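You operate a simulated robot arm through the tools that you are given. There is no shell and no other tool.

You run a simulated two-armed robot. Do the job below in one go: nothing can be reset, and whatever is moved stays where it is left.

TASK
Pick up the bottle from the top of the left bench with one hand, pass it to the other hand and put it on the low shelf of the left bench. Set down upright: bottle.

Only the result counts: the job must be done as asked and must still hold three seconds after the hand-in. Knocking over, shifting, dropping, spilling or breaking anything else fails it.

THE ROBOT
Two 7-joint arms with two-finger parallel grippers on one trunk, on a base that moves. Base frame: it is fixed to the floor where the robot stands at the start and does not move with it; the origin is under the middle of the robot, x ahead of it, y to its left, z up. Units: mm, degrees, N and s.
The left shoulder is at the start at [110, 169, 1447], the right one opposite. With the tool pointing down near the work surface each hand reaches from about 420 to 740 mm from the robot's upright axis, wherever it stands, measured 20 degrees to its own side. Places, roughly: low shelf of the left bench [800, 300, 100]. Payload 1.57 kg a hand.
The tool frame of a hand sits at the grasp point between the pads (the TCP): z along the fingers, y along the line on which they close. The tips reach 30 mm beyond it. Largest opening 80 mm; finger width 17, thickness 12; the body of the gripper, 40 by 82 mm, starts 80 mm behind the TCP.
Orientation is that of the tool frame in the base frame, as a unit quaternion [x, y, z, w]. With the fingers straight down and closing along the base's y, the tool's x points along the base's -x, its y along +y and its z along -z.

THE INTERFACE
- The arms move only by the tool apply_moves. It takes "left_moves", "right_moves" or both (then of equal length, played together; a hand with none holds still); each is one flat list of numbers, 7 for each row, row after row: the shift along the tool's x, y, z in mm, then the turn, a rotation vector about the tool's x, y, z in degrees, then the finger opening in mm, from 0 to 80. In form: [dx, dy, dz, wx, wy, wz, jaw, dx, dy, dz, wx, wy, wz, jaw, ...]. A call has 1 to 20 rows; each row shifts and turns the commanded pose from where the row before left it, along the tool's axes as they then stand. Rows are played at 5 a second. More than 50 mm and 8.6 degrees between two rows, or a gripper value outside its range, and nothing of the call is played. A pose out of reach is approached as far as the arm can. The call stops where the force on the tool passes 40 N (or 10 N more than at its start, if that is more) or the arm is blocked; 0.2 s more then pass. The fingers move at their own pace (about 72 mm/s each) and stop on an object; they squeeze with about 21 N. The grip force told is the motor's: it shows also when the fingers shut on nothing. Time passes only in rows, and 0.2 s behind the last, so rows that do not move let the fingers close. The reply holds the time, the measured pose of the TCP, the force on the tool along the base axes, the opening and the grip force, in the units named above and with some noise, with the torque about the TCP (base axes, N m) and any sound that the robot's microphone picked up.
- Cameras (640 x 400 px; columns grow to the right, rows downward): "scene" is now at [154.3, 6.5, 1625.5]; the picture's right is [0.08, -1.00, 0.00], its down [-0.79, -0.06, -0.61] and it looks along [0.61, 0.05, -0.79] (base axes); focal length 280 px, centre (320, 200). "left" rides on the left gripper at [72, 7, -122] in its tool frame; the picture's right is [-0.09, 1.00, 0.00], its down [-0.84, -0.08, -0.54] and it looks along [-0.54, -0.05, 0.84] (tool axes); focal length 238 px, centre (320, 200). "right" rides on the right gripper at [72, -7, -122] in its tool frame; the picture's right is [0.09, 1.00, 0.00], its down [-0.84, 0.08, -0.54] and it looks along [-0.54, 0.05, 0.84] (tool axes); focal length 238 px, centre (320, 200). There is no depth. A picture from a camera that has moved, and an enlarged one, comes with that camera's place and axes in the base frame and with its lens.
- get_image(camera): a new picture of that camera. The clock stands still meanwhile.
- lift_body(by): slides the trunk up (or, below 0, down) by that many mm; the arms and the scene camera ride with it, the base frame stays. It gives what a move gives, with no picture.
- base_move(legs): drives the robot by 1 to 6 legs, each [ahead, left, turn to the left] in mm, mm and degrees, along the robot's own axes; the way and the turn of a leg run together, so that a leg with both is an arc; at most 1500 mm and 180 degrees a leg. The arms and the cameras ride along, it lands a little off, and it stops where it bumps. It gives what a move gives.
- turn_head(pan, tilt): turns the head with the scene camera to pan (to the left, within 86 degrees either way) and tilt (down, from -29 to 69), counted from straight ahead of the robot. It gives what a move gives.
- enlarge(camera, box): a new picture of the part [left, top, right, bottom] of that camera's present view, enlarged. The clock stands still meanwhile.
- close_job(): hands the job in; it is judged then, once.

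Nothing tells you exact positions but the pictures and the camera data. Unless the task says otherwise, let go and move clear before handing in.

The tools are called after "Request:" by a JSON object that holds its "api" and its "payload". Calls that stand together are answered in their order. apply_moves: Moves the arms, as the interface text tells. Its arguments: {"type":"object","properties":{"left_moves":{"type":"array","items":{"type":"number"}},"right_moves":{"type":"array","items":{"type":"number"}}},"required":[]} The other tools are called the same way: lift_body (by) moves the trunk up or down; base_move (legs) drives the base; turn_head (pan, tilt) turns the head that bears the scene camera; get_image (camera) takes a picture; enlarge (camera, box) takes an enlarged picture of a part of a camera's view; close_job () hands the job in.

At the start:

```text
time: 0.0
left_tcp_pos: [625.3, 339.4, 1195.2]
left_tcp_rot: [-0.001, 1.0, 0.001, 0.0]
left_wrist_force: [-0.5, 0.2, -0.3]
left_ft_torque: [0.02, 0.0, -0.02]
left_finger_gap: 80.1
left_grip_force: 0.2
right_tcp_pos: [653.7, -270.8, 1194.9]
right_tcp_rot: [0.001, 1.0, 0.0, 0.0]
right_wrist_force: [0.4, 0.7, 0.0]
right_ft_torque: [-0.03, -0.01, -0.02]
right_finger_gap: 80.1
right_grip_force: 0.0
trunk travel left (down, up): [-761.0, 129.0]
robot x, y, heading: [-0.7, -1.9, 0.1]
head pan, tilt (commanded): [4.7, 52.1]
```

scene: 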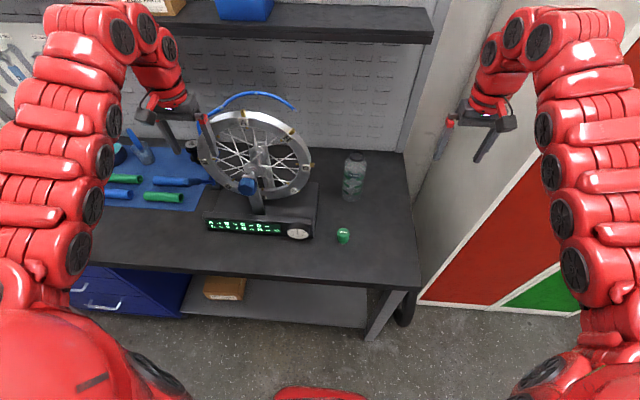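
right: 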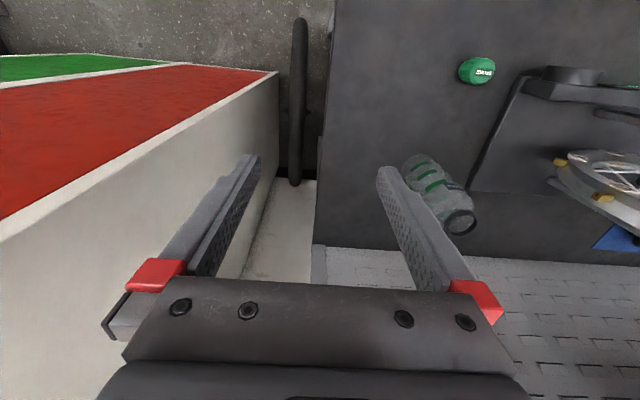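
left: 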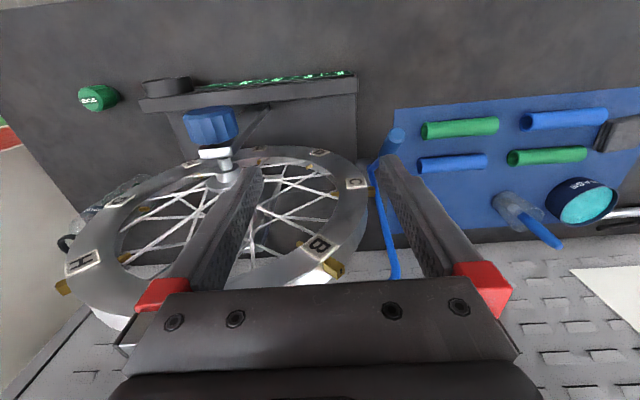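

I see a bench ahead with a wheel-truing stand, a clear green-labelled bottle near its right end, a separate green cap, and a low shelf below with a cardboard box on it. I'll take enlarged pictures first to locate the bottle and shelf.

Request:
{"api": "enlarge", "payload": {"camera": "scene", "box": [280, 120, 440, 260]}}

Request:
{"api": "enlarge", "payload": {"camera": "right", "box": [320, 40, 560, 260]}}

Request:
{"api": "enlarge", "payload": {"camera": "scene", "box": [60, 220, 440, 400]}}

```text
2.86 times, centred on (360, 190) of scene
camera zoom: at [154.3, 6.5, 1625.5], right [0.08, -1.0, 0.0], down [-0.79, -0.06, -0.61], along [0.61, 0.05, -0.79], focal length 799 px, centre (206, 229)
```

zoom: 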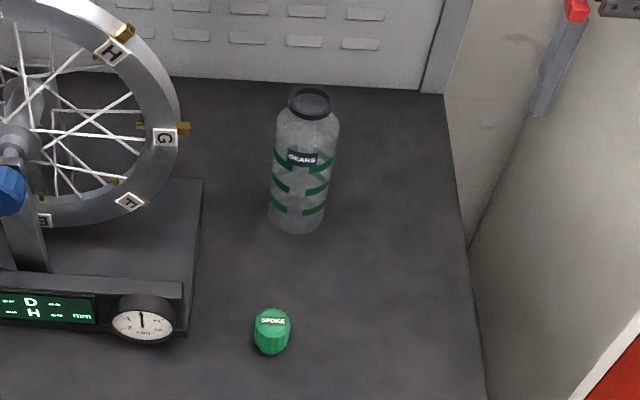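

```text
1.82 times, centred on (440, 150) of right
camera zoom: at [581.5, -276.4, 1317.5], right [-0.09, 1.0, 0.0], down [0.84, 0.08, 0.54], along [0.54, 0.05, -0.84], focal length 433 px, centre (102, 291)
```

zoom: 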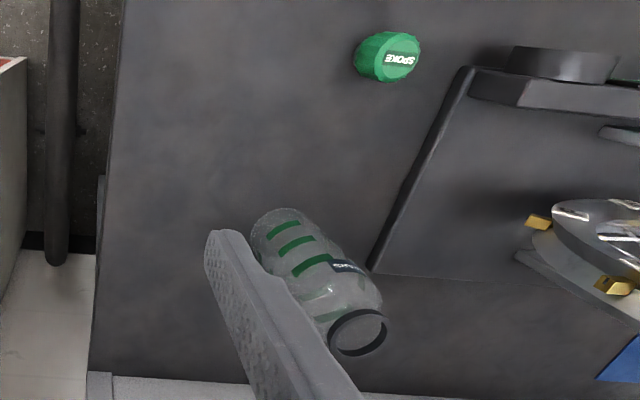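

```text
1.68 times, centred on (250, 310) of scene
camera zoom: at [154.3, 6.5, 1625.5], right [0.08, -1.0, 0.0], down [-0.79, -0.06, -0.61], along [0.61, 0.05, -0.79], focal length 471 px, centre (438, 15)
```

zoom: 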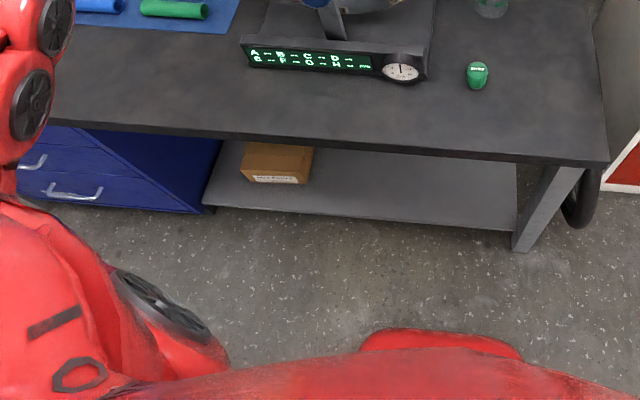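

The bottle looks to stand at about (775, -53) on a bench top near z≈865, roughly 72 mm across and open at the top. Next I'll turn the head to get parallax-free views of the overhead shelf, the bottle and the low shelf.

Request:
{"api": "turn_head", "payload": {"pan": 0, "tilt": 20}}

Request:
{"api": "get_image", "payload": {"camera": "scene"}}

Request:
{"api": "turn_head", "payload": {"pan": 0, "tilt": 45}}

Request:
{"api": "get_image", "payload": {"camera": "scene"}}

Request:
{"api": "turn_head", "payload": {"pan": 0, "tilt": 69}}

Request:
{"api": "get_image", "payload": {"camera": "scene"}}

```text
time: 1.0
left_tcp_pos: [626.0, 339.7, 1194.5]
left_tcp_rot: [-0.001, 1.0, 0.0, 0.0]
left_wrist_force: [0.1, -0.1, 0.7]
left_ft_torque: [0.0, -0.01, 0.03]
left_finger_gap: 79.9
left_grip_force: 0.1
right_tcp_pos: [655.4, -270.1, 1195.9]
right_tcp_rot: [0.001, 1.0, 0.0, -0.001]
right_wrist_force: [-0.6, 0.4, 0.6]
right_ft_torque: [0.01, 0.01, -0.01]
right_finger_gap: 80.0
right_grip_force: 0.0
trunk travel left (down, up): [-761.0, 129.0]
robot x, y, heading: [-3.8, -6.1, 0.0]
head pan, tilt (commanded): [0.0, 20.0]
```

```text
taken
camera scene: at [172.7, 0.3, 1673.9], right [0.0, -1.0, 0.0], down [-0.34, 0.0, -0.94], along [0.94, 0.0, -0.34], focal length 280 px, centre (320, 200)
```

scene: 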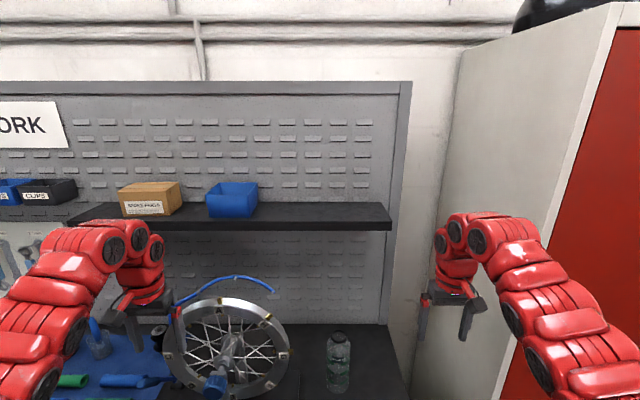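

```text
time: 1.9
left_tcp_pos: [625.2, 339.0, 1195.8]
left_tcp_rot: [-0.001, 1.0, -0.001, 0.002]
left_wrist_force: [0.3, 0.0, -0.2]
left_ft_torque: [-0.01, 0.02, -0.03]
left_finger_gap: 80.0
left_grip_force: 0.1
right_tcp_pos: [652.4, -270.0, 1195.3]
right_tcp_rot: [0.001, 1.0, 0.0, 0.0]
right_wrist_force: [0.2, 0.6, 0.0]
right_ft_torque: [-0.01, -0.01, 0.0]
right_finger_gap: 79.9
right_grip_force: 0.1
trunk travel left (down, up): [-761.0, 129.0]
robot x, y, heading: [0.2, 0.3, -0.2]
head pan, tilt (commanded): [0.0, 45.0]
```

```text
taken
camera scene: at [160.9, 0.3, 1635.4], right [0.0, -1.0, 0.0], down [-0.71, 0.0, -0.71], along [0.71, 0.0, -0.71], focal length 280 px, centre (320, 200)
```

scene: 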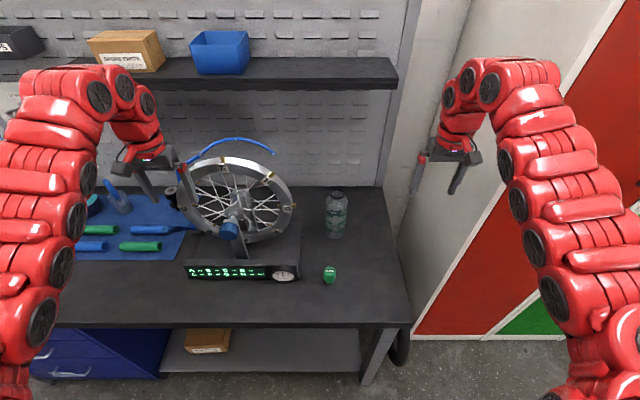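

```text
time: 2.7
left_tcp_pos: [626.4, 339.6, 1194.6]
left_tcp_rot: [-0.001, 1.0, 0.0, 0.002]
left_wrist_force: [-0.2, 0.5, -0.1]
left_ft_torque: [0.0, 0.03, 0.01]
left_finger_gap: 80.0
left_grip_force: 0.0
right_tcp_pos: [654.2, -270.3, 1195.1]
right_tcp_rot: [0.001, 1.0, 0.0, 0.0]
right_wrist_force: [0.1, -0.1, 0.3]
right_ft_torque: [0.01, 0.01, -0.04]
right_finger_gap: 79.7
right_grip_force: 0.1
trunk travel left (down, up): [-761.0, 129.0]
robot x, y, heading: [-1.0, 1.4, -0.0]
head pan, tilt (commanded): [0.0, 68.8]
```

```text
taken
camera scene: at [135.5, 0.3, 1606.5], right [0.0, -1.0, 0.0], down [-0.93, 0.0, -0.36], along [0.36, 0.0, -0.93], focal length 280 px, centre (320, 200)
```

scene: 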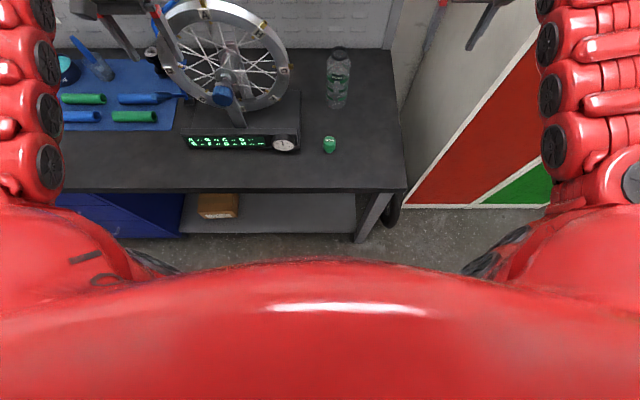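

The overhead shelf front is near x≈860, z≈1335–1360, and the wheel fills y≈70–370 around x≈690, close to the left hand. I'll draw the left hand back first so I can drive forward safely, then look again.

Request:
{"api": "apply_moves", "payload": {"left_moves": [40, 0, 0, 0, 0, 0, 80, 40, 0, 0, 0, 0, 0, 80, 40, 0, 0, 0, 0, 0, 80, 40, 0, 0, 0, 0, 0, 80, 40, 0, 0, 0, 0, 0, 80]}}

Request:
{"api": "turn_head", "payload": {"pan": 0, "tilt": 45}}

Request:
{"api": "enlarge", "payload": {"camera": "scene", "box": [270, 150, 430, 250]}}

Request:
{"api": "get_image", "payload": {"camera": "scene"}}

```text
time: 3.9
left_tcp_pos: [578.7, 375.8, 1179.4]
left_tcp_rot: [-0.002, 1.0, -0.001, -0.001]
left_wrist_force: [-0.1, -0.2, -0.6]
left_ft_torque: [0.01, 0.03, 0.02]
left_finger_gap: 80.3
left_grip_force: 0.0
left hand out of reach, approached as far as the arm can: row 1, 2, 3, 4, 5
right_tcp_pos: [654.8, -271.3, 1195.5]
right_tcp_rot: [0.001, 1.0, 0.001, 0.0]
right_wrist_force: [-0.3, 0.5, 0.8]
right_ft_torque: [-0.03, 0.03, 0.0]
right_finger_gap: 80.0
right_grip_force: 0.1
trunk travel left (down, up): [-761.0, 129.0]
robot x, y, heading: [-2.9, 1.5, 0.1]
head pan, tilt (commanded): [0.0, 68.8]
```

```text
time: 4.8
left_tcp_pos: [577.8, 376.4, 1180.1]
left_tcp_rot: [-0.001, 1.0, -0.001, 0.0]
left_wrist_force: [-0.2, 0.0, 0.2]
left_ft_torque: [0.02, -0.02, -0.03]
left_finger_gap: 79.9
left_grip_force: 0.1
right_tcp_pos: [654.1, -271.5, 1196.3]
right_tcp_rot: [0.001, 1.0, 0.001, 0.0]
right_wrist_force: [1.4, 0.1, -0.3]
right_ft_torque: [0.01, -0.04, 0.02]
right_finger_gap: 80.0
right_grip_force: 0.1
trunk travel left (down, up): [-761.0, 129.0]
robot x, y, heading: [2.4, 1.8, -0.2]
head pan, tilt (commanded): [0.0, 45.0]
```

```text
4.00 times, centred on (350, 200) of scene
camera zoom: at [160.5, 0.5, 1635.3], right [0.0, -1.0, 0.0], down [-0.71, 0.0, -0.71], along [0.71, 0.0, -0.71], focal length 1118 px, centre (200, 200)
```

zoom: 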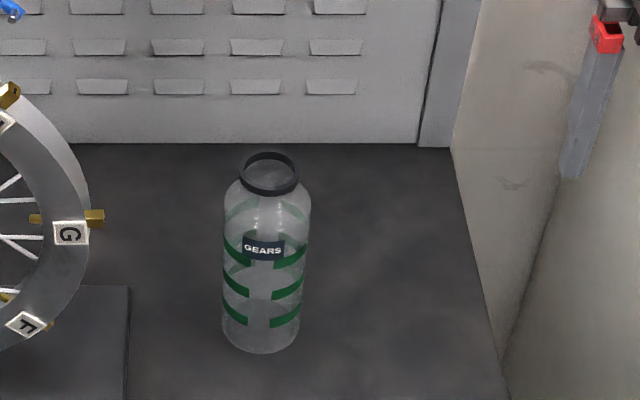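

```text
taken
camera scene: at [160.5, 0.5, 1635.3], right [0.0, -1.0, 0.0], down [-0.71, 0.0, -0.71], along [0.71, 0.0, -0.71], focal length 280 px, centre (320, 200)
```

scene: 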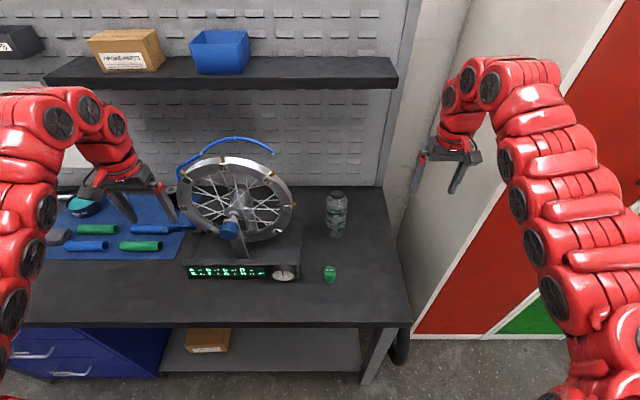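

The left hand hit its inner reach limit at this height and stopped at about (578, 376). Before I turn and drive the base, I'll look to both sides to see which floor space is free.

Request:
{"api": "turn_head", "payload": {"pan": 80, "tilt": 40}}

Request:
{"api": "get_image", "payload": {"camera": "scene"}}

Request:
{"api": "turn_head", "payload": {"pan": -80, "tilt": 40}}

Request:
{"api": "get_image", "payload": {"camera": "scene"}}

Request:
{"api": "turn_head", "payload": {"pan": 0, "tilt": 45}}

Request:
{"api": "get_image", "payload": {"camera": "right"}}

Request:
{"api": "get_image", "payload": {"camera": "left"}}

```text
time: 6.3
left_tcp_pos: [578.2, 378.6, 1179.3]
left_tcp_rot: [-0.002, 1.0, -0.001, 0.0]
left_wrist_force: [0.4, 0.0, -0.2]
left_ft_torque: [0.01, -0.01, 0.0]
left_finger_gap: 80.0
left_grip_force: 0.1
right_tcp_pos: [654.1, -269.5, 1195.8]
right_tcp_rot: [0.002, 1.0, -0.001, 0.0]
right_wrist_force: [-0.1, 0.0, 0.6]
right_ft_torque: [-0.01, 0.01, 0.0]
right_finger_gap: 80.0
right_grip_force: 0.2
trunk travel left (down, up): [-761.0, 129.0]
robot x, y, heading: [2.6, -3.7, -0.3]
head pan, tilt (commanded): [80.0, 40.0]
```

```text
taken
camera scene: at [94.3, 84.1, 1642.6], right [0.98, -0.17, 0.0], down [-0.11, -0.63, -0.77], along [0.13, 0.75, -0.64], focal length 280 px, centre (320, 200)
```

scene: 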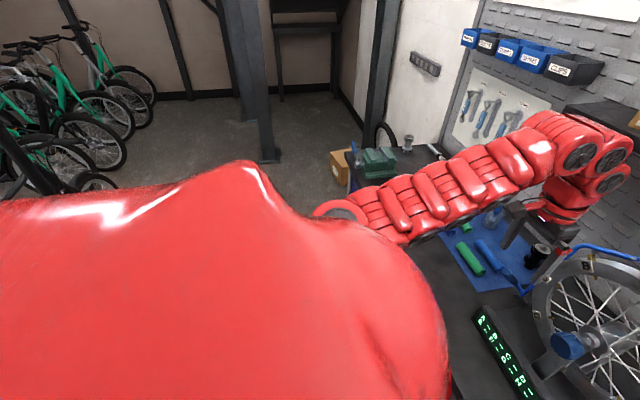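

```text
time: 8.8
left_tcp_pos: [578.9, 375.3, 1179.9]
left_tcp_rot: [-0.001, 1.0, -0.001, 0.0]
left_wrist_force: [0.4, -0.8, -0.8]
left_ft_torque: [0.01, -0.03, 0.02]
left_finger_gap: 80.0
left_grip_force: 0.1
right_tcp_pos: [654.2, -270.4, 1196.8]
right_tcp_rot: [0.0, 1.0, 0.0, 0.0]
right_wrist_force: [0.2, 0.1, -0.4]
right_ft_torque: [-0.02, -0.01, 0.0]
right_finger_gap: 79.9
right_grip_force: 0.0
trunk travel left (down, up): [-761.0, 129.0]
robot x, y, heading: [-1.6, 1.7, -0.0]
head pan, tilt (commanded): [-80.0, 40.0]
```

```text
taken
camera scene: at [94.3, -83.4, 1642.6], right [-0.98, -0.17, 0.0], down [-0.11, 0.63, -0.77], along [0.13, -0.75, -0.64], focal length 280 px, centre (320, 200)
```

scene: 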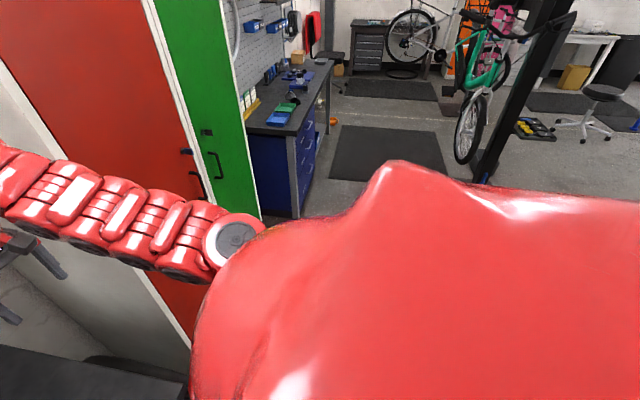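

```text
time: 10.3
left_tcp_pos: [578.8, 375.9, 1180.2]
left_tcp_rot: [-0.001, 1.0, -0.001, 0.0]
left_wrist_force: [0.1, -0.3, -0.5]
left_ft_torque: [0.01, 0.0, 0.02]
left_finger_gap: 79.9
left_grip_force: 0.0
right_tcp_pos: [653.1, -271.4, 1195.8]
right_tcp_rot: [0.001, 1.0, -0.001, 0.0]
right_wrist_force: [-0.3, -0.7, 0.5]
right_ft_torque: [-0.05, 0.01, 0.01]
right_finger_gap: 80.0
right_grip_force: 0.1
trunk travel left (down, up): [-761.0, 129.0]
robot x, y, heading: [1.3, 3.0, -0.3]
head pan, tilt (commanded): [0.0, 45.0]
```

```text
taken
camera right: at [581.4, -276.4, 1317.5], right [-0.09, 1.0, 0.0], down [0.84, 0.08, 0.54], along [0.54, 0.05, -0.84], focal length 238 px, centre (320, 200)
```

right: 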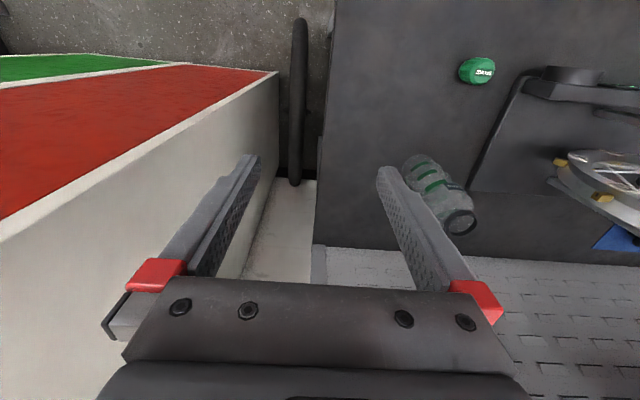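

```text
taken
camera left: at [505.9, 383.8, 1302.6], right [0.09, 1.0, 0.0], down [0.84, -0.08, 0.54], along [0.54, -0.05, -0.84], focal length 238 px, centre (320, 200)
```

left: 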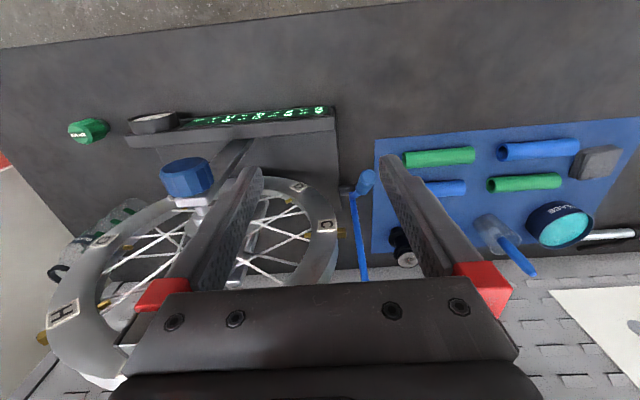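

The floor around the robot looks free. The right hand will be lowered and drawn in, then the base will turn left about 16° and move in, so the bottle sits in the right hand's comfortable reach and the left hand swings away from the wheel.

Request:
{"api": "apply_moves", "payload": {"right_moves": [0, 0, 25, 0, 0, 0, 80, 0, 0, 20, 0, 0, 0, 80, 25, 0, 0, 0, 0, 0, 80, 25, 0, 0, 0, 0, 0, 80, 25, 0, 0, 0, 0, 0, 80, 25, 0, 0, 0, 0, 0, 80]}}

```text
time: 11.7
left_tcp_pos: [575.6, 375.4, 1183.2]
left_tcp_rot: [-0.001, 1.0, 0.0, 0.001]
left_wrist_force: [-0.8, 0.5, -0.1]
left_ft_torque: [0.03, -0.05, 0.02]
left_finger_gap: 79.8
left_grip_force: 0.1
right_tcp_pos: [612.1, -288.0, 1166.6]
right_tcp_rot: [0.001, 1.0, 0.001, 0.001]
right_wrist_force: [-0.1, 0.0, 0.8]
right_ft_torque: [0.02, -0.01, 0.03]
right_finger_gap: 79.9
right_grip_force: 0.1
right hand out of reach, approached as far as the arm can: row 4, 5, 6
trunk travel left (down, up): [-761.0, 129.0]
robot x, y, heading: [-0.0, -2.1, 0.2]
head pan, tilt (commanded): [0.0, 45.0]
```

The right hand also hit its inner limit at this height, so I'll lower it a little more so that it can come closer in.

Request:
{"api": "apply_moves", "payload": {"right_moves": [0, 0, 20, 0, 0, 0, 80, 0, 0, 20, 0, 0, 0, 80, 0, 0, 10, 0, 0, 0, 80]}}

```text
time: 12.5
left_tcp_pos: [579.4, 375.7, 1178.9]
left_tcp_rot: [-0.001, 1.0, -0.001, -0.001]
left_wrist_force: [-0.3, -0.1, 0.1]
left_ft_torque: [0.01, -0.03, -0.03]
left_finger_gap: 80.0
left_grip_force: 0.1
right_tcp_pos: [614.8, -286.5, 1164.5]
right_tcp_rot: [0.001, 1.0, -0.001, -0.001]
right_wrist_force: [0.5, 0.5, -0.5]
right_ft_torque: [0.02, -0.01, 0.01]
right_finger_gap: 80.3
right_grip_force: 0.1
right hand out of reach, approached as far as the arm can: row 1, 2, 3
trunk travel left (down, up): [-761.0, 129.0]
robot x, y, heading: [1.6, -2.3, -0.0]
head pan, tilt (commanded): [0.0, 45.0]
```

The lowering did not take, so I'll shift the command outward again to see where the commanded pose stands.

Request:
{"api": "apply_moves", "payload": {"right_moves": [-25, 0, 0, 0, 0, 0, 80, -25, 0, 0, 0, 0, 0, 80]}}

```text
time: 13.1
left_tcp_pos: [579.6, 375.2, 1178.7]
left_tcp_rot: [0.0, 1.0, -0.002, 0.0]
left_wrist_force: [1.1, -0.4, 1.0]
left_ft_torque: [-0.01, 0.0, 0.02]
left_finger_gap: 79.9
left_grip_force: 0.1
right_tcp_pos: [666.4, -286.0, 1163.4]
right_tcp_rot: [0.001, 1.0, 0.0, -0.001]
right_wrist_force: [1.2, 0.0, 0.4]
right_ft_torque: [0.02, 0.01, 0.01]
right_finger_gap: 80.0
right_grip_force: 0.2
trunk travel left (down, up): [-761.0, 129.0]
robot x, y, heading: [-0.7, 0.0, -0.1]
head pan, tilt (commanded): [0.0, 45.0]
```

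Each call starts from the pose actually reached. Now from (666, -286, 1163) I'll lower first and then draw in.

Request:
{"api": "apply_moves", "payload": {"right_moves": [0, 0, 20, 0, 0, 0, 80, 0, 0, 20, 0, 0, 0, 80, 0, 0, 20, 0, 0, 0, 80, 20, 0, 0, 0, 0, 0, 80, 20, 0, 0, 0, 0, 0, 80, 20, 0, 0, 0, 0, 0, 80, 20, 0, 0, 0, 0, 0, 80]}}

```text
time: 14.7
left_tcp_pos: [577.8, 376.2, 1180.3]
left_tcp_rot: [-0.001, 1.0, -0.001, 0.001]
left_wrist_force: [0.0, -0.4, -0.1]
left_ft_torque: [0.02, 0.0, 0.0]
left_finger_gap: 79.9
left_grip_force: 0.0
right_tcp_pos: [633.4, -285.8, 1105.2]
right_tcp_rot: [0.001, 1.0, 0.001, 0.0]
right_wrist_force: [-0.7, 0.0, 0.4]
right_ft_torque: [-0.02, -0.03, 0.03]
right_finger_gap: 79.9
right_grip_force: 0.0
right hand out of reach, approached as far as the arm can: row 5, 6, 7
trunk travel left (down, up): [-761.0, 129.0]
robot x, y, heading: [-3.8, -2.0, -0.1]
head pan, tilt (commanded): [0.0, 45.0]
```

The right arm's inner limit is about 690 mm here, so I'll plan for the bottle at about 700 mm from the robot axis. The right hand gets raised a bit for clearance, then the base will turn 16° left and move in.

Request:
{"api": "apply_moves", "payload": {"right_moves": [-5, 0, -20, 0, 0, 0, 80, -5, 0, -20, 0, 0, 0, 80]}}

Request:
{"api": "base_move", "payload": {"legs": [[0, 0, 16]]}}

Request:
{"api": "get_image", "payload": {"camera": "scene"}}

Request:
{"api": "get_image", "payload": {"camera": "right"}}

```text
time: 15.3
left_tcp_pos: [577.7, 376.1, 1179.5]
left_tcp_rot: [-0.001, 1.0, -0.001, 0.0]
left_wrist_force: [0.1, 0.0, 0.1]
left_ft_torque: [0.02, 0.01, -0.02]
left_finger_gap: 80.0
left_grip_force: 0.0
right_tcp_pos: [645.4, -287.1, 1144.2]
right_tcp_rot: [0.001, 1.0, 0.001, 0.0]
right_wrist_force: [0.8, -0.7, -0.7]
right_ft_torque: [-0.02, 0.01, -0.01]
right_finger_gap: 79.8
right_grip_force: 0.0
trunk travel left (down, up): [-761.0, 129.0]
robot x, y, heading: [0.6, -3.0, -0.0]
head pan, tilt (commanded): [0.0, 45.0]
```

```text
time: 16.7
left_tcp_pos: [450.1, 520.6, 1181.2]
left_tcp_rot: [-0.141, 0.99, -0.001, 0.0]
left_wrist_force: [0.0, 0.5, -0.5]
left_ft_torque: [-0.02, -0.03, -0.01]
left_finger_gap: 79.9
left_grip_force: 0.1
right_tcp_pos: [699.6, -97.0, 1144.2]
right_tcp_rot: [-0.141, 0.99, 0.0, -0.001]
right_wrist_force: [0.0, 0.3, -0.2]
right_ft_torque: [-0.03, 0.02, 0.0]
right_finger_gap: 80.1
right_grip_force: 0.0
trunk travel left (down, up): [-761.0, 129.0]
robot x, y, heading: [1.8, -0.9, 16.2]
head pan, tilt (commanded): [0.0, 45.0]
```

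```text
taken
camera scene: at [154.6, 44.9, 1635.3], right [0.28, -0.96, 0.0], down [-0.68, -0.2, -0.71], along [0.68, 0.2, -0.71], focal length 280 px, centre (320, 200)
```

scene: 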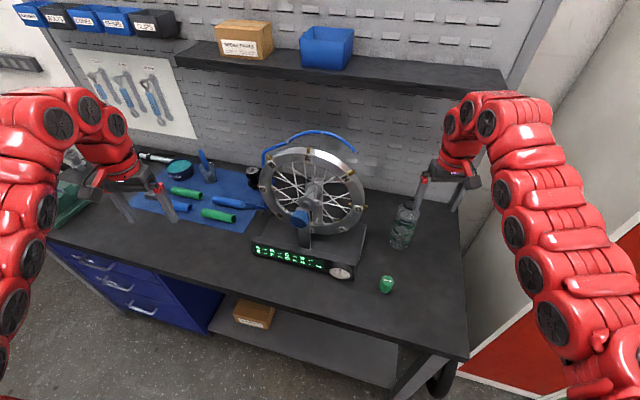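

```text
taken
camera right: at [632.9, -122.1, 1265.8], right [-0.36, 0.93, 0.0], down [0.78, 0.31, 0.54], along [0.5, 0.2, -0.84], focal length 238 px, centre (320, 200)
```

right: 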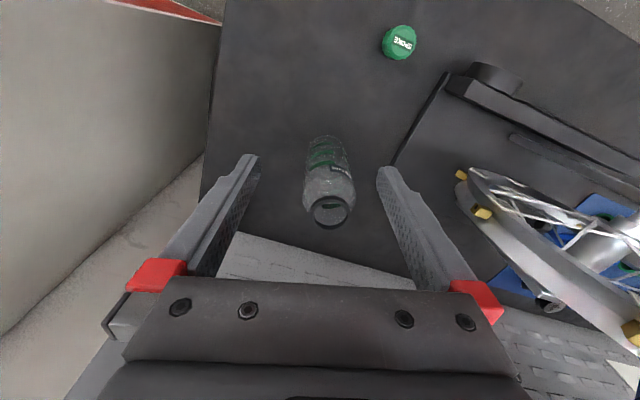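

The bottle now sits between the right fingers in the wrist view. I'll enlarge it in both cameras to triangulate it.

Request:
{"api": "enlarge", "payload": {"camera": "right", "box": [260, 110, 400, 250]}}

Request:
{"api": "enlarge", "payload": {"camera": "scene", "box": [360, 160, 460, 260]}}

```text
2.86 times, centred on (330, 180) of right
camera zoom: at [632.9, -122.1, 1265.8], right [-0.36, 0.93, 0.0], down [0.78, 0.31, 0.54], along [0.5, 0.2, -0.84], focal length 681 px, centre (291, 257)
```

zoom: 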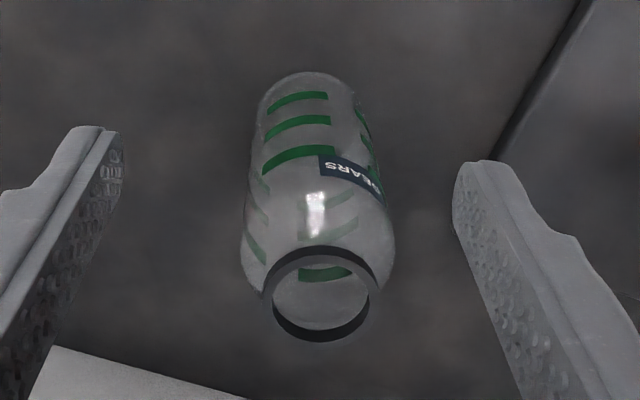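

```text
4.00 times, centred on (410, 210) of scene
camera zoom: at [154.6, 44.9, 1635.3], right [0.28, -0.96, 0.0], down [-0.68, -0.2, -0.71], along [0.68, 0.2, -0.71], focal length 1118 px, centre (-40, 160)
```

zoom: 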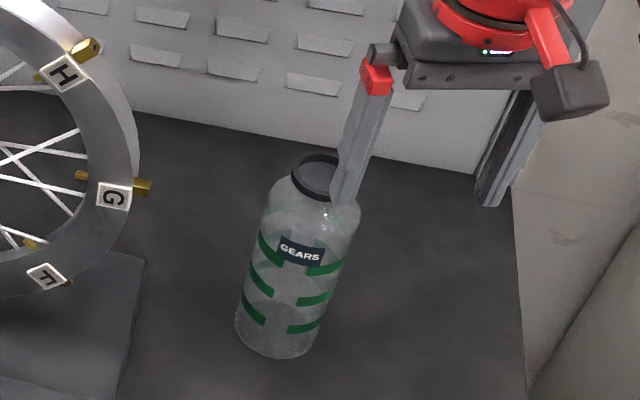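

I place the bottle axis at about (782, -51), standing from z≈863 to 1042. Before driving in I want the overhead shelf's front corner more exactly, because the wrist reaches up to its height.

Request:
{"api": "enlarge", "payload": {"camera": "scene", "box": [420, 50, 560, 150]}}

Request:
{"api": "turn_head", "payload": {"pan": -25, "tilt": 10}}

Request:
{"api": "get_image", "payload": {"camera": "scene"}}

```text
4.00 times, centred on (490, 100) of scene
camera zoom: at [154.6, 44.9, 1635.3], right [0.28, -0.96, 0.0], down [-0.68, -0.2, -0.71], along [0.68, 0.2, -0.71], focal length 1118 px, centre (-360, 600)
```

zoom: 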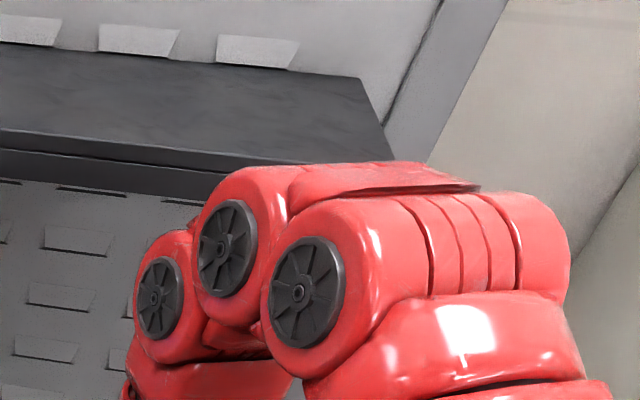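

```text
time: 17.7
left_tcp_pos: [450.5, 522.2, 1180.8]
left_tcp_rot: [-0.141, 0.99, -0.001, -0.001]
left_wrist_force: [-0.4, 0.1, 0.7]
left_ft_torque: [0.01, 0.01, 0.01]
left_finger_gap: 79.9
left_grip_force: 0.2
right_tcp_pos: [700.9, -96.4, 1144.7]
right_tcp_rot: [-0.14, 0.99, 0.001, 0.0]
right_wrist_force: [0.3, 0.5, -0.9]
right_ft_torque: [0.0, 0.05, 0.01]
right_finger_gap: 80.0
right_grip_force: 0.0
trunk travel left (down, up): [-761.0, 129.0]
robot x, y, heading: [-2.1, 4.9, 16.0]
head pan, tilt (commanded): [-25.0, 10.0]
```

```text
taken
camera scene: at [168.3, 8.2, 1690.2], right [-0.15, -0.99, 0.0], down [-0.17, 0.03, -0.98], along [0.97, -0.15, -0.17], focal length 280 px, centre (320, 200)
```

scene: 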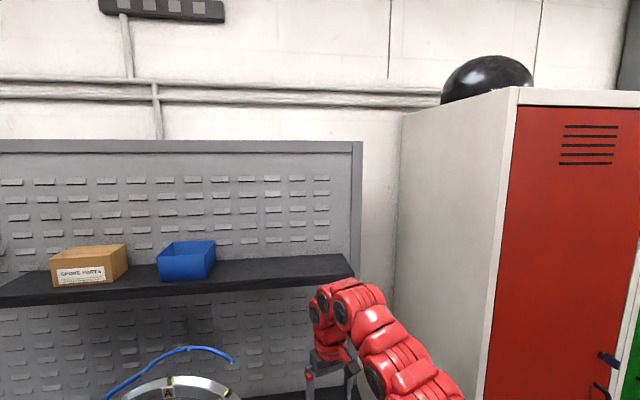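

The overhead shelf's front edge is at roughly x≈830–850, z≈1355–1380, so a straight-down wrist would come too close. I'll tilt the right tool 30° with the fingers pointing forward and down, which keeps the wrist back and under the shelf, and go to a pre-grasp just short of the bottle.

Request:
{"api": "apply_moves", "payload": {"right_moves": [-10, 5.2, 15, 0, -7.5, 0, 80, -7.96, 5.2, 16.2, 0, -7.5, 0, 80, -5.8, 5.2, 17.1, 0, -7.5, 0, 80, -0.2, 5.2, 15.2, 0, -7.5, 0, 80]}}

Request:
{"api": "get_image", "payload": {"camera": "right"}}

Request:
{"api": "turn_head", "payload": {"pan": -20, "tilt": 40}}

Request:
{"api": "get_image", "payload": {"camera": "scene"}}

```text
time: 18.7
left_tcp_pos: [450.7, 522.4, 1180.3]
left_tcp_rot: [-0.141, 0.99, -0.001, 0.0]
left_wrist_force: [-0.4, 0.2, 0.0]
left_ft_torque: [0.05, -0.04, -0.03]
left_finger_gap: 80.0
left_grip_force: 0.0
right_tcp_pos: [746.1, -70.3, 1088.8]
right_tcp_rot: [-0.133, 0.956, 0.036, 0.259]
right_wrist_force: [-0.4, -0.1, -0.2]
right_ft_torque: [0.01, 0.01, 0.0]
right_finger_gap: 80.0
right_grip_force: 0.1
right hand out of reach, approached as far as the arm can: row 2
trunk travel left (down, up): [-761.0, 129.0]
robot x, y, heading: [-0.0, -3.3, 16.1]
head pan, tilt (commanded): [-25.0, 10.0]
```

```text
taken
camera right: at [628.2, -110.8, 1157.9], right [-0.35, 0.94, -0.05], down [0.41, 0.2, 0.89], along [0.84, 0.29, -0.46], focal length 238 px, centre (320, 200)
```

right: 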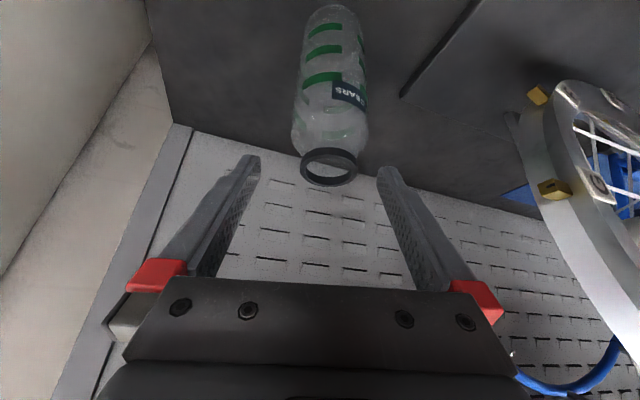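

```text
time: 19.6
left_tcp_pos: [450.7, 521.9, 1179.7]
left_tcp_rot: [-0.142, 0.99, 0.0, 0.0]
left_wrist_force: [-0.8, -0.4, 0.0]
left_ft_torque: [0.0, 0.0, 0.0]
left_finger_gap: 79.8
left_grip_force: 0.1
right_tcp_pos: [746.7, -70.6, 1089.1]
right_tcp_rot: [-0.135, 0.956, 0.036, 0.256]
right_wrist_force: [-0.4, 0.2, -0.1]
right_ft_torque: [0.02, -0.03, 0.0]
right_finger_gap: 80.2
right_grip_force: 0.0
trunk travel left (down, up): [-761.0, 129.0]
robot x, y, heading: [-0.1, -2.0, 16.3]
head pan, tilt (commanded): [-20.0, 40.0]
```

```text
taken
camera scene: at [161.0, 17.0, 1642.6], right [-0.07, -1.0, 0.0], down [-0.64, 0.04, -0.77], along [0.76, -0.05, -0.64], focal length 280 px, centre (320, 200)
```

scene: 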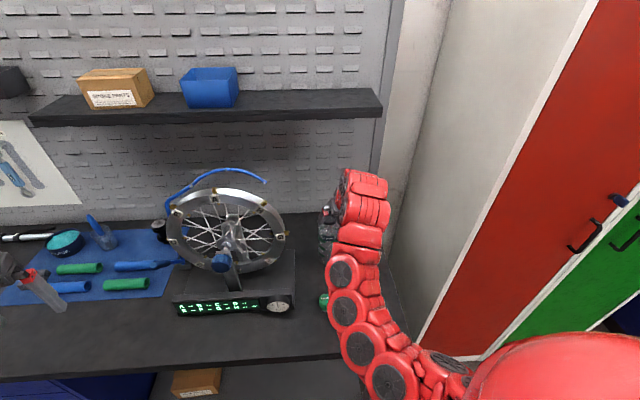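

The tilted pre-grasp was reached at (746, -70, 1089). I'll enlarge the wrist view to check the lateral centring on the bottle.

Request:
{"api": "enlarge", "payload": {"camera": "right", "box": [240, 0, 400, 200]}}

Request:
{"api": "enlarge", "payload": {"camera": "right", "box": [280, 120, 380, 200]}}

```text
2.00 times, centred on (320, 100) of right
camera zoom: at [629.2, -110.0, 1158.1], right [-0.35, 0.93, -0.05], down [0.42, 0.2, 0.89], along [0.84, 0.29, -0.46], focal length 477 px, centre (320, 400)
```

zoom: 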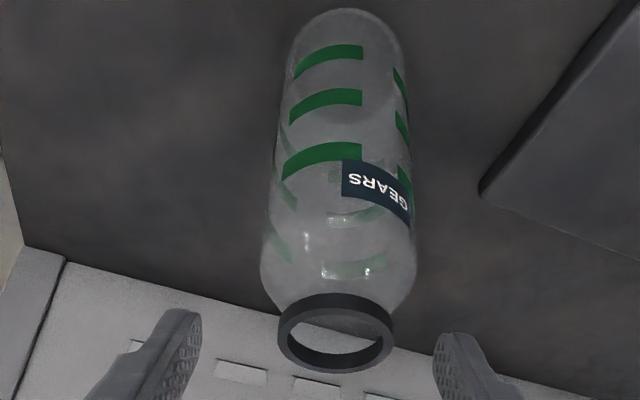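

```text
5.00 times, centred on (330, 160) of right
camera zoom: at [629.2, -110.0, 1158.1], right [-0.35, 0.93, -0.05], down [0.42, 0.2, 0.89], along [0.84, 0.29, -0.46], focal length 1192 px, centre (270, 400)
```

zoom: 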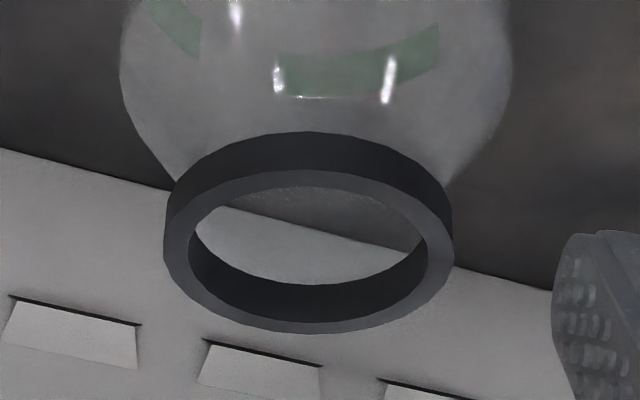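

From the wrist view the bottle axis is about 7 mm to the left of the tool's mid-plane and about 41 mm ahead. I'll correct that sideways offset with a small descent, then check again.

Request:
{"api": "apply_moves", "payload": {"right_moves": [1.9, 3.6, 13.3, 0, 0, 0, 80, 1.9, 3.6, 13.3, 0, 0, 0, 80, 0, 0, 0, 0, 0, 0, 80]}}

Request:
{"api": "enlarge", "payload": {"camera": "right", "box": [240, 0, 400, 200]}}

```text
time: 20.4
left_tcp_pos: [451.9, 522.0, 1179.8]
left_tcp_rot: [-0.14, 0.99, -0.001, 0.001]
left_wrist_force: [-0.1, -0.2, 0.6]
left_ft_torque: [-0.02, 0.03, 0.01]
left_finger_gap: 80.0
left_grip_force: 0.0
right_tcp_pos: [753.3, -60.4, 1062.4]
right_tcp_rot: [-0.134, 0.957, 0.036, 0.257]
right_wrist_force: [0.6, 0.1, 0.3]
right_ft_torque: [-0.04, 0.0, 0.02]
right_finger_gap: 80.0
right_grip_force: 0.2
trunk travel left (down, up): [-761.0, 129.0]
robot x, y, heading: [3.7, 0.9, 16.2]
head pan, tilt (commanded): [-20.0, 40.0]
```

```text
2.00 times, centred on (320, 100) of right
camera zoom: at [635.8, -100.4, 1131.9], right [-0.35, 0.93, -0.05], down [0.41, 0.2, 0.89], along [0.84, 0.29, -0.46], focal length 477 px, centre (320, 400)
```

zoom: 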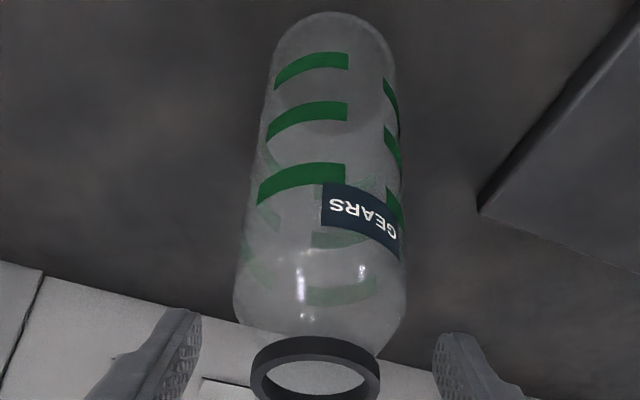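

Lateral offset is now under 1 mm. I'll continue the descent along the bottle in small steps with the fingers open, checking halfway.

Request:
{"api": "apply_moves", "payload": {"right_moves": [2.74, -0.3, 17.35, 0, 0, 0, 80, 2.74, -0.3, 17.35, 0, 0, 0, 80, 0, 0, 0, 0, 0, 0, 80]}}

Request:
{"api": "get_image", "payload": {"camera": "right"}}

```text
time: 21.2
left_tcp_pos: [451.7, 522.9, 1179.3]
left_tcp_rot: [-0.141, 0.99, -0.001, 0.0]
left_wrist_force: [0.8, 0.5, 0.2]
left_ft_torque: [0.01, 0.03, -0.03]
left_finger_gap: 80.0
left_grip_force: 0.1
right_tcp_pos: [765.6, -57.8, 1030.9]
right_tcp_rot: [-0.134, 0.956, 0.036, 0.257]
right_wrist_force: [0.5, -0.5, 0.0]
right_ft_torque: [0.01, -0.04, 0.02]
right_finger_gap: 80.0
right_grip_force: 0.1
trunk travel left (down, up): [-761.0, 129.0]
robot x, y, heading: [-3.4, -2.2, 16.2]
head pan, tilt (commanded): [-20.0, 40.0]
```

```text
taken
camera right: at [648.0, -97.6, 1099.5], right [-0.35, 0.93, -0.05], down [0.41, 0.2, 0.89], along [0.84, 0.29, -0.46], focal length 238 px, centre (320, 200)
```

right: 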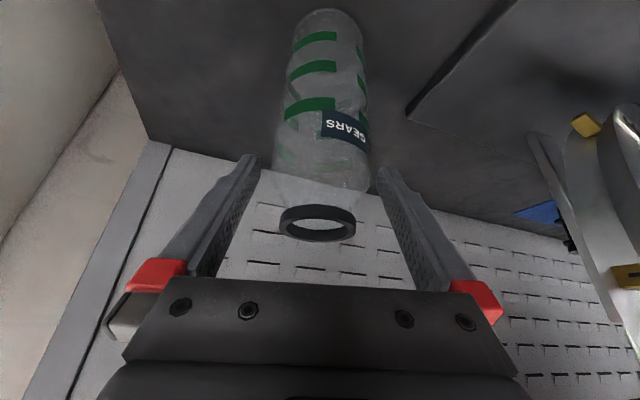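

Request:
{"api": "enlarge", "payload": {"camera": "right", "box": [230, 60, 410, 250]}}

```text
2.11 times, centred on (320, 155) of right
camera zoom: at [648.0, -97.6, 1099.5], right [-0.35, 0.93, -0.05], down [0.41, 0.2, 0.89], along [0.84, 0.29, -0.46], focal length 502 px, centre (320, 295)
```

zoom: 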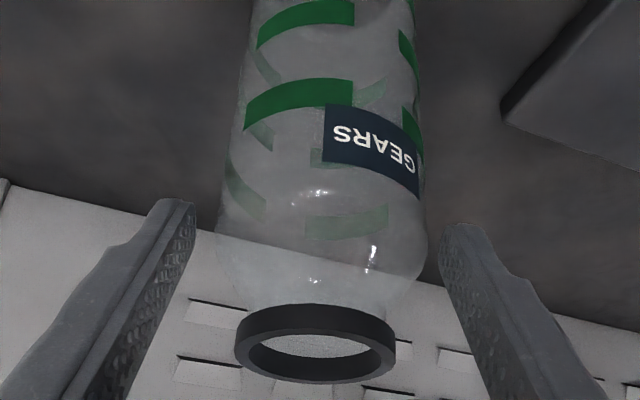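

The bottle is centred to within about 1 mm, with clearance on both sides. I'll finish the descent to z≈980.

Request:
{"api": "apply_moves", "payload": {"right_moves": [3.0, 0.15, 17.9, 0, 0, 0, 80, 3.0, 0.15, 17.9, 0, 0, 0, 80, 3.0, 0.15, 17.9, 0, 0, 0, 80, 0, 0, 0, 0, 0, 0, 80]}}

Request:
{"api": "get_image", "payload": {"camera": "right"}}

Request:
{"api": "turn_head", "payload": {"pan": -10, "tilt": 45}}

Request:
{"api": "get_image", "payload": {"camera": "scene"}}

```text
time: 22.2
left_tcp_pos: [451.2, 521.9, 1179.1]
left_tcp_rot: [-0.142, 0.99, -0.001, 0.0]
left_wrist_force: [-0.4, 0.3, -0.1]
left_ft_torque: [0.03, 0.01, -0.01]
left_finger_gap: 80.0
left_grip_force: 0.2
right_tcp_pos: [783.7, -51.8, 979.2]
right_tcp_rot: [-0.135, 0.957, 0.037, 0.256]
right_wrist_force: [0.6, 0.0, 0.3]
right_ft_torque: [0.01, 0.02, 0.0]
right_finger_gap: 79.9
right_grip_force: 0.1
trunk travel left (down, up): [-761.0, 129.0]
robot x, y, heading: [1.4, 1.6, 16.0]
head pan, tilt (commanded): [-20.0, 40.0]
```

```text
taken
camera right: at [666.2, -92.0, 1048.6], right [-0.35, 0.93, -0.04], down [0.42, 0.2, 0.89], along [0.84, 0.29, -0.46], focal length 238 px, centre (320, 200)
```

right: 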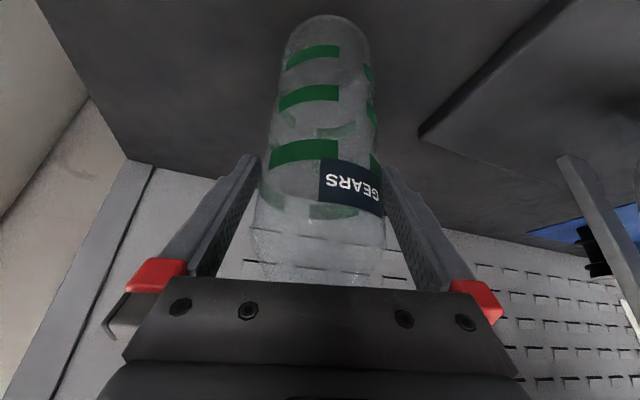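

```text
time: 22.9
left_tcp_pos: [451.1, 521.8, 1179.9]
left_tcp_rot: [-0.14, 0.99, -0.001, 0.0]
left_wrist_force: [0.4, 0.0, 0.6]
left_ft_torque: [0.03, 0.0, -0.02]
left_finger_gap: 80.0
left_grip_force: 0.1
right_tcp_pos: [784.2, -52.8, 980.3]
right_tcp_rot: [-0.134, 0.957, 0.036, 0.257]
right_wrist_force: [-1.1, -0.5, -0.2]
right_ft_torque: [-0.03, -0.02, -0.01]
right_finger_gap: 80.2
right_grip_force: 0.1
trunk travel left (down, up): [-761.0, 129.0]
robot x, y, heading: [2.2, -3.2, 16.1]
head pan, tilt (commanded): [-10.0, 45.0]
```

```text
taken
camera scene: at [157.2, 31.3, 1635.3], right [0.11, -0.99, 0.0], down [-0.7, -0.08, -0.71], along [0.7, 0.08, -0.71], focal length 280 px, centre (320, 200)
```

scene: 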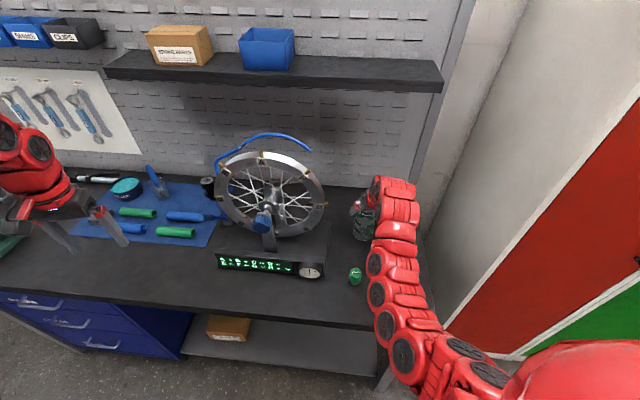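

Fingers straddle the bottle with no contact force. Closing the right gripper on it now.

Request:
{"api": "apply_moves", "payload": {"right_moves": [0, 0, 0, 0, 0, 0, 40, 0, 0, 0, 0, 0, 0, 40, 0, 0, 0, 0, 0, 0, 40, 0, 0, 0, 0, 0, 0, 40]}}

Request:
{"api": "get_image", "payload": {"camera": "right"}}

```text
time: 23.9
left_tcp_pos: [451.3, 521.4, 1179.7]
left_tcp_rot: [-0.141, 0.99, -0.001, -0.001]
left_wrist_force: [-0.5, 0.6, 0.3]
left_ft_torque: [0.0, -0.04, -0.02]
left_finger_gap: 80.1
left_grip_force: 0.0
right_tcp_pos: [783.9, -52.9, 978.7]
right_tcp_rot: [-0.134, 0.957, 0.036, 0.256]
right_wrist_force: [-0.3, -0.1, 0.4]
right_ft_torque: [-0.03, 0.0, 0.0]
right_finger_gap: 67.6
right_grip_force: 21.2
trunk travel left (down, up): [-761.0, 129.0]
robot x, y, heading: [-0.2, 0.1, 16.2]
head pan, tilt (commanded): [-10.0, 45.0]
```

```text
taken
camera right: at [666.3, -92.1, 1048.7], right [-0.35, 0.93, -0.05], down [0.41, 0.2, 0.89], along [0.84, 0.29, -0.46], focal length 238 px, centre (320, 200)
```

right: 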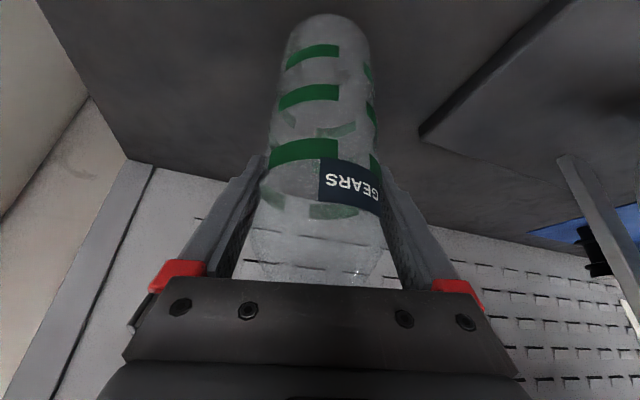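

The right hand holds the bottle at 67.6 mm with 21 N. Next is a slow straight lift of 40 mm, watching weight and slip.

Request:
{"api": "apply_moves", "payload": {"right_moves": [-2.5, 0, -4.33, 0, 0, 0, 40, -2.5, 0, -4.33, 0, 0, 0, 40, -5, 0, -8.66, 0, 0, 0, 40, -5, 0, -8.66, 0, 0, 0, 40, -5, 0, -8.66, 0, 0, 0, 40, 0, 0, 0, 0, 0, 0, 40]}}

Request:
{"api": "get_image", "payload": {"camera": "right"}}

Request:
{"api": "get_image", "payload": {"camera": "scene"}}

```text
time: 25.4
left_tcp_pos: [450.0, 523.0, 1179.9]
left_tcp_rot: [-0.141, 0.99, -0.001, -0.001]
left_wrist_force: [0.3, -0.2, 0.3]
left_ft_torque: [0.02, 0.02, -0.03]
left_finger_gap: 80.4
left_grip_force: 0.1
right_tcp_pos: [783.6, -51.7, 1018.3]
right_tcp_rot: [-0.135, 0.957, 0.036, 0.256]
right_wrist_force: [-0.7, 0.0, -0.6]
right_ft_torque: [-0.01, 0.0, -0.03]
right_finger_gap: 68.2
right_grip_force: 21.2
trunk travel left (down, up): [-761.0, 129.0]
robot x, y, heading: [1.3, -1.0, 16.5]
head pan, tilt (commanded): [-10.0, 45.0]
```

```text
taken
camera right: at [666.0, -92.2, 1088.2], right [-0.35, 0.93, -0.05], down [0.41, 0.2, 0.89], along [0.84, 0.29, -0.46], focal length 238 px, centre (320, 200)
```

right: 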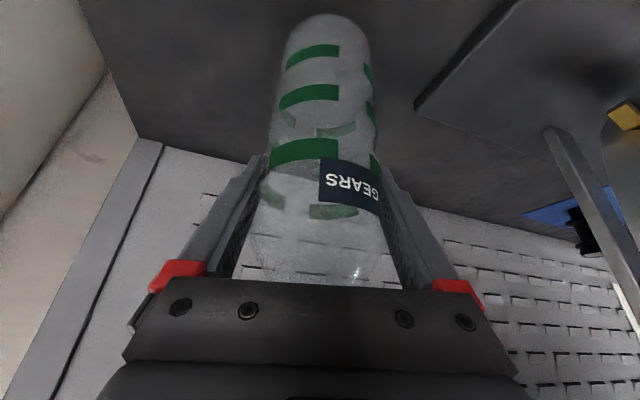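

```text
taken
camera scene: at [157.3, 31.3, 1635.3], right [0.11, -0.99, 0.0], down [-0.7, -0.08, -0.71], along [0.7, 0.08, -0.71], focal length 280 px, centre (320, 200)
```

scene: 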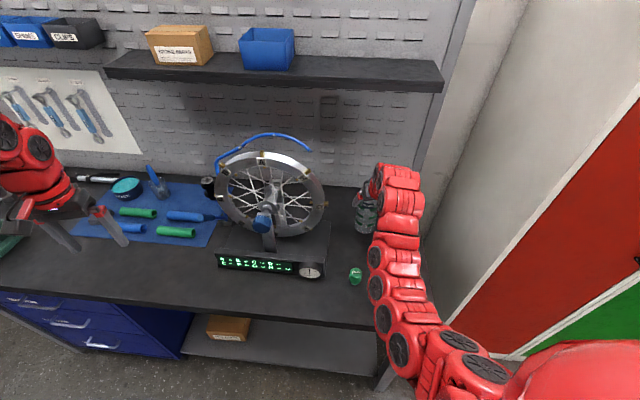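

The bottle came up with the hand without slipping. I'll lift it another 50 mm to clear the cap, then back the robot straight away from the bench for a handover in free space.

Request:
{"api": "apply_moves", "payload": {"right_moves": [-5, 0, -8.66, 0, 0, 0, 40, -5, 0, -8.66, 0, 0, 0, 40, -5, 0, -8.66, 0, 0, 0, 40, -5, 0, -8.66, 0, 0, 0, 40, -5, 0, -8.66, 0, 0, 0, 40, 0, 0, 0, 0, 0, 0, 40]}}

Request:
{"api": "base_move", "payload": {"legs": [[-150, 0, 0]]}}

Request:
{"api": "get_image", "payload": {"camera": "scene"}}

```text
time: 26.8
left_tcp_pos: [451.7, 522.7, 1180.3]
left_tcp_rot: [-0.141, 0.99, -0.001, -0.001]
left_wrist_force: [0.3, 0.1, -1.0]
left_ft_torque: [-0.03, 0.01, 0.0]
left_finger_gap: 80.2
left_grip_force: 0.1
right_tcp_pos: [782.0, -52.1, 1070.0]
right_tcp_rot: [-0.136, 0.956, 0.036, 0.256]
right_wrist_force: [-0.4, -0.2, -1.0]
right_ft_torque: [-0.01, -0.03, -0.02]
right_finger_gap: 67.5
right_grip_force: 21.0
trunk travel left (down, up): [-761.0, 129.0]
robot x, y, heading: [-2.1, 2.5, 16.4]
head pan, tilt (commanded): [-10.0, 45.0]
```

```text
time: 28.1
left_tcp_pos: [305.9, 481.5, 1179.5]
left_tcp_rot: [-0.143, 0.99, -0.001, -0.001]
left_wrist_force: [-0.8, 0.0, -0.1]
left_ft_torque: [0.01, 0.0, -0.04]
left_finger_gap: 80.1
left_grip_force: 0.0
right_tcp_pos: [636.5, -92.5, 1069.1]
right_tcp_rot: [-0.135, 0.956, 0.037, 0.256]
right_wrist_force: [0.3, 0.1, -1.2]
right_ft_torque: [0.0, -0.02, 0.02]
right_finger_gap: 67.9
right_grip_force: 21.8
trunk travel left (down, up): [-761.0, 129.0]
robot x, y, heading: [-150.5, -42.1, 16.3]
head pan, tilt (commanded): [-10.0, 45.0]
```

```text
taken
camera scene: at [12.2, -10.4, 1635.0], right [0.11, -0.99, 0.0], down [-0.7, -0.08, -0.71], along [0.7, 0.08, -0.71], focal length 280 px, centre (320, 200)
```

scene: 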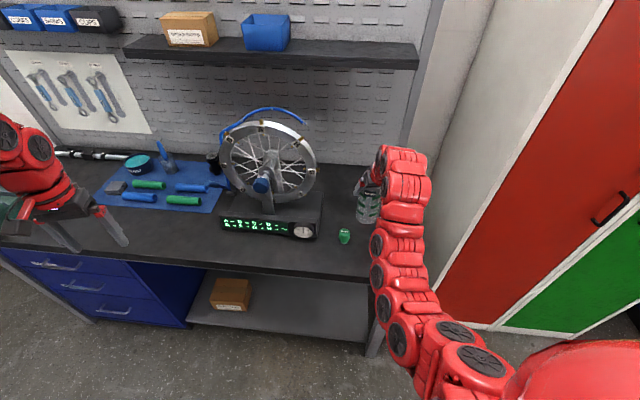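

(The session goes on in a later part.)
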